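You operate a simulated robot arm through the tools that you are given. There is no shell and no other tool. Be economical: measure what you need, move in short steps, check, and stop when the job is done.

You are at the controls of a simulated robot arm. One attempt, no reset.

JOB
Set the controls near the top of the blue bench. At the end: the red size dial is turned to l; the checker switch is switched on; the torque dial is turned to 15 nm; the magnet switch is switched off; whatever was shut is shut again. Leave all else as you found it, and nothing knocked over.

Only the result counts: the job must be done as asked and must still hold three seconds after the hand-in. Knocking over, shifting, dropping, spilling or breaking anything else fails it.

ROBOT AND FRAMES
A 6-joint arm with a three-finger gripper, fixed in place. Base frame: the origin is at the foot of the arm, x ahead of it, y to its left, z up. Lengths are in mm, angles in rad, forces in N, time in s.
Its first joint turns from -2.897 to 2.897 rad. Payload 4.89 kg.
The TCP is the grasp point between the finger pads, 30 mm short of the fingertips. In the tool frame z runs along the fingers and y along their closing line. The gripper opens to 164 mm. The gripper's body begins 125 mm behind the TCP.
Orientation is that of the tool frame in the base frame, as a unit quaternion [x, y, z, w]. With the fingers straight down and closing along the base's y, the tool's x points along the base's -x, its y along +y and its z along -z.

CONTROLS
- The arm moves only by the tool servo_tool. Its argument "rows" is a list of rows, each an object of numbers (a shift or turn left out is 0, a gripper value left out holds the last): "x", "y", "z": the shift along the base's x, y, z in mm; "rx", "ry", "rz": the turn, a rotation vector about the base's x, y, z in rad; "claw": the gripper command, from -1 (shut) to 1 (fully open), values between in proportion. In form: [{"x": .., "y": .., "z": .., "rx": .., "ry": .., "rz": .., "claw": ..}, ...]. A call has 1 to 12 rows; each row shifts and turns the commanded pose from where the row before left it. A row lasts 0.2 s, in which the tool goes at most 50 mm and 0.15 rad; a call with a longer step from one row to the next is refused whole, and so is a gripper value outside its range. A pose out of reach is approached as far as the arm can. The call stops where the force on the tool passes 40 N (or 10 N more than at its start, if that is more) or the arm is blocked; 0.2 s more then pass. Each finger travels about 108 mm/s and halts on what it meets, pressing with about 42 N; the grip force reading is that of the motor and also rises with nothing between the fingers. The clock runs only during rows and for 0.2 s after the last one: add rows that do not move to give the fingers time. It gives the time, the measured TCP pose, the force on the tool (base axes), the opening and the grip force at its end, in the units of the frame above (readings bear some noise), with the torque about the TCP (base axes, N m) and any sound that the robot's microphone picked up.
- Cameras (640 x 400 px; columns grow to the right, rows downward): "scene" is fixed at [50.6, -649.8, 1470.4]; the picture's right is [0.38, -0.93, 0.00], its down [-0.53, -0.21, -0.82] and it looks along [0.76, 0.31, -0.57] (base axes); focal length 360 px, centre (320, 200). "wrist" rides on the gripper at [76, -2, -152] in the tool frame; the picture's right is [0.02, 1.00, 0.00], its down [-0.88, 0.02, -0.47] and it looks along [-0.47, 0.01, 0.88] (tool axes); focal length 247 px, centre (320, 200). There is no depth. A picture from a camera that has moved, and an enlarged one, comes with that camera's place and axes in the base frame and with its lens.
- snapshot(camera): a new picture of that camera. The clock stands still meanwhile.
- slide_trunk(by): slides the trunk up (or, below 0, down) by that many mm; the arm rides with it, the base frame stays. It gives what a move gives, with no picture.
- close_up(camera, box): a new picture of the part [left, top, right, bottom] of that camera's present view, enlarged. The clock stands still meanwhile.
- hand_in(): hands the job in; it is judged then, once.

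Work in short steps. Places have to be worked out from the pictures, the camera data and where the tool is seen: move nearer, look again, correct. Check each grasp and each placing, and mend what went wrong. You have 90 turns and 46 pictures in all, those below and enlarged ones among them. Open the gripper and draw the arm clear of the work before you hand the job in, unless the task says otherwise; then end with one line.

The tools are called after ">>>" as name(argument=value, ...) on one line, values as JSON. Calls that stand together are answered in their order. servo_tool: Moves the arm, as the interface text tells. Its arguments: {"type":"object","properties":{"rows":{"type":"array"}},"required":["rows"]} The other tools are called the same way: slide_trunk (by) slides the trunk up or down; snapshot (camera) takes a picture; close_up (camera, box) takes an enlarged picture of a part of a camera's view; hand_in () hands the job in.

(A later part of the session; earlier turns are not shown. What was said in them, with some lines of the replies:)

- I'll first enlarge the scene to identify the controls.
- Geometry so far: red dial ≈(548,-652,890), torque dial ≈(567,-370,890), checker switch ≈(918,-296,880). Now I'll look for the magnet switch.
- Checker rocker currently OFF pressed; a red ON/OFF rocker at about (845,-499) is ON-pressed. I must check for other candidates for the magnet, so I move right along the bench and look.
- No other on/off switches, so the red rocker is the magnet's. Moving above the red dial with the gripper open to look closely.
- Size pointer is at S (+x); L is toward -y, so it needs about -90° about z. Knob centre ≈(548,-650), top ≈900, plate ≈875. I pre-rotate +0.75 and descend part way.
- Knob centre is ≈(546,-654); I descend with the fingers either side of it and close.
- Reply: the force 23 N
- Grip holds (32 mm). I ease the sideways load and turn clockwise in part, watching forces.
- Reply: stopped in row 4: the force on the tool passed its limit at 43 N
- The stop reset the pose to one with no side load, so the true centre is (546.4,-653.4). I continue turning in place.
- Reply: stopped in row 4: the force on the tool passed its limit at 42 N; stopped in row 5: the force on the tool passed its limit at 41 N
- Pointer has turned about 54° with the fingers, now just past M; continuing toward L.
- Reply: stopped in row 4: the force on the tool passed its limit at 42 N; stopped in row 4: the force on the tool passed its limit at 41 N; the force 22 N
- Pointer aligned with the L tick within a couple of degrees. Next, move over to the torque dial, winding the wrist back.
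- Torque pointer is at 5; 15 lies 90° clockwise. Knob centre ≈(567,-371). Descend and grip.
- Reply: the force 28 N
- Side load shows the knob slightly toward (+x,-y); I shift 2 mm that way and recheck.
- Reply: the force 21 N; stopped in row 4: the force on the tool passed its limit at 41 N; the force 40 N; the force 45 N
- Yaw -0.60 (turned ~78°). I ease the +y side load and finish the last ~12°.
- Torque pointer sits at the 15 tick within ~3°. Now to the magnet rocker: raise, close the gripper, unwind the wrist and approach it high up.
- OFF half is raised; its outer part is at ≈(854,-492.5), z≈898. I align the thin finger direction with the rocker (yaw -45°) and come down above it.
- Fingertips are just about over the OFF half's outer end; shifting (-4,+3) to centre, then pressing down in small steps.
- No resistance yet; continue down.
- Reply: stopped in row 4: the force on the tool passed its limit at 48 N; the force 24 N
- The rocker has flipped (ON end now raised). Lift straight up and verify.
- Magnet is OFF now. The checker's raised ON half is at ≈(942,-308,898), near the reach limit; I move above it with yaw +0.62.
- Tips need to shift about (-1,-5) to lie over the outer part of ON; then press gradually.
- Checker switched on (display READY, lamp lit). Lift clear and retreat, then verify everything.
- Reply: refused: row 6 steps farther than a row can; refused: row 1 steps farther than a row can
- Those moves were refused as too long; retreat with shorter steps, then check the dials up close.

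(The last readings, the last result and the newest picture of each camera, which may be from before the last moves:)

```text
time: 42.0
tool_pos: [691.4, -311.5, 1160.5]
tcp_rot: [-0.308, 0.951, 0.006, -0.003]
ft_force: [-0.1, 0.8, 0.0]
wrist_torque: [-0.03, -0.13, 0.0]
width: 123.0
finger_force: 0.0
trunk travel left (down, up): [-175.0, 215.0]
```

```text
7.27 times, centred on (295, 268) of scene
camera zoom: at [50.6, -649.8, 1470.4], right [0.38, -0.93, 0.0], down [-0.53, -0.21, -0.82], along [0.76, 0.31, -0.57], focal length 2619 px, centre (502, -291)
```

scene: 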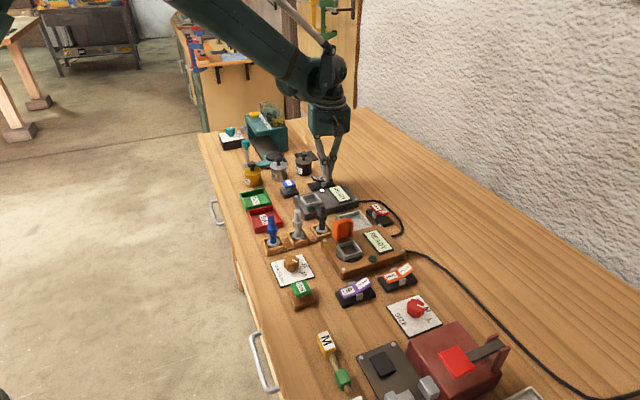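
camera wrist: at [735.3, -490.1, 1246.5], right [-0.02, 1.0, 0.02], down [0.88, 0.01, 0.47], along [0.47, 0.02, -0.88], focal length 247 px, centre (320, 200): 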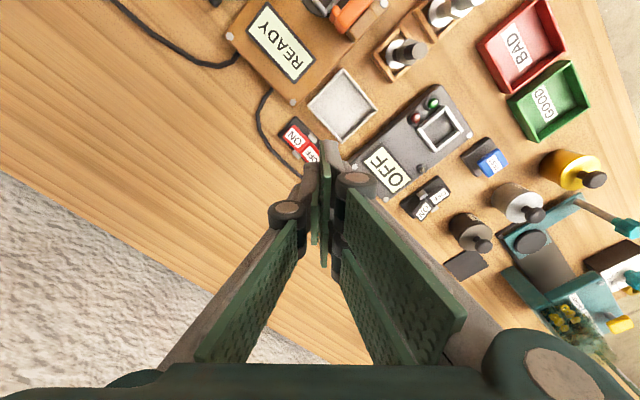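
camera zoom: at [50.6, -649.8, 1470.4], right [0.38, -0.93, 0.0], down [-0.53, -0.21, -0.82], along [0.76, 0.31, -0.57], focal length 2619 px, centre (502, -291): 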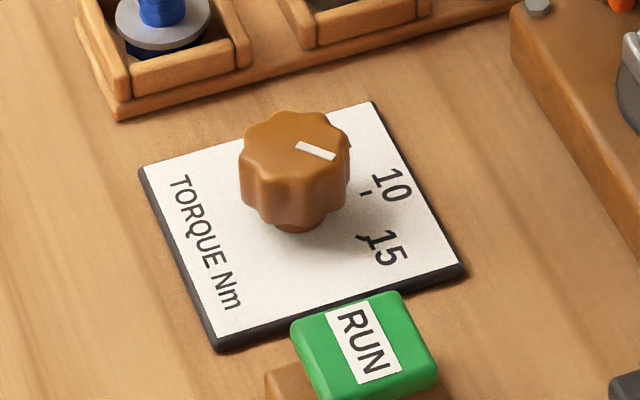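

Computed pointer headings are -91.6° (size) and -90.6° (torque), against an L/15 heading of ≈-90°, so both dials are set. One last move further clear and a check.

>>> servo_tool(rows=[{"x": -40, "y": 20, "z": 10}, {"x": -40, "y": 20, "z": 10}, {"y": 30, "z": 10}, {"y": 30, "z": 10}, {}])

>>> snapshot(camera="wrist")

>>> close_up(camera="scene", box=[200, 100, 420, 240])

```text
time: 43.2
tool_pos: [613.0, -211.3, 1200.7]
tcp_rot: [-0.308, 0.952, 0.008, -0.003]
ft_force: [-0.7, 0.1, -0.3]
wrist_torque: [-0.01, -0.03, -0.01]
width: 122.7
finger_force: 0.0
trunk travel left (down, up): [-175.0, 215.0]
```

```text
3 pictures are left
camera wrist: at [552.2, -259.2, 1353.5], right [-0.6, 0.8, 0.02], down [0.71, 0.53, 0.47], along [0.37, 0.3, -0.88], focal length 247 px, centre (320, 200)
```

wrist: 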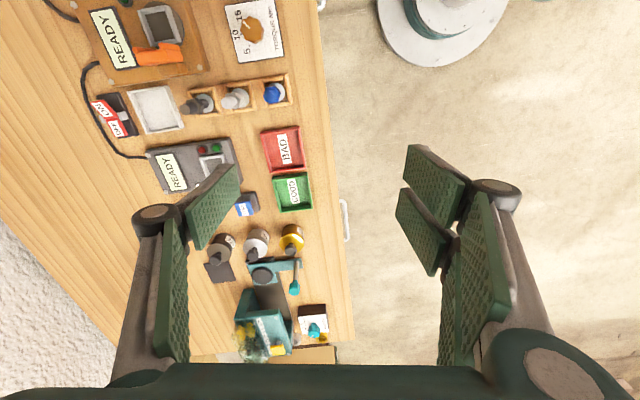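

```text
2.86 times, centred on (310, 170) of scene
camera zoom: at [50.6, -649.8, 1470.4], right [0.38, -0.93, 0.0], down [-0.53, -0.21, -0.82], along [0.76, 0.31, -0.57], focal length 1029 px, centre (349, 286)
```

zoom: 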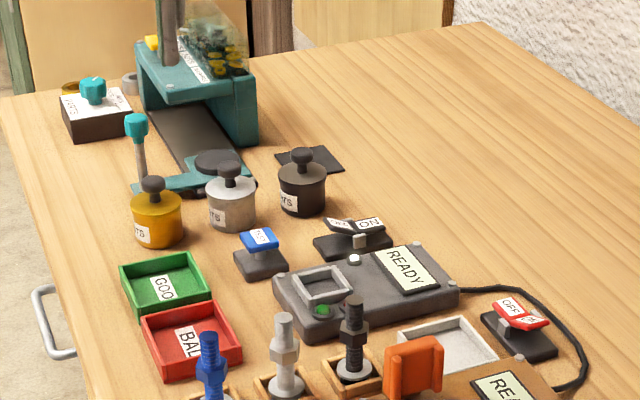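

All four controls are set, nothing else moved, and the arm is clear with the gripper open; handing in.

>>> hand_in()

```text
The job is handed in.
```

The job is handed in: the size dial is at L, the torque dial at 15 Nm, the checker switch on (its display now reads READY), and the magnet switch off. I took the red ON/OFF rocker to be the magnet switch because it was the only other on/off switch in view and I saw no magnet label. I opened nothing that needed shutting again, and the pictures show nothing knocked over or moved.
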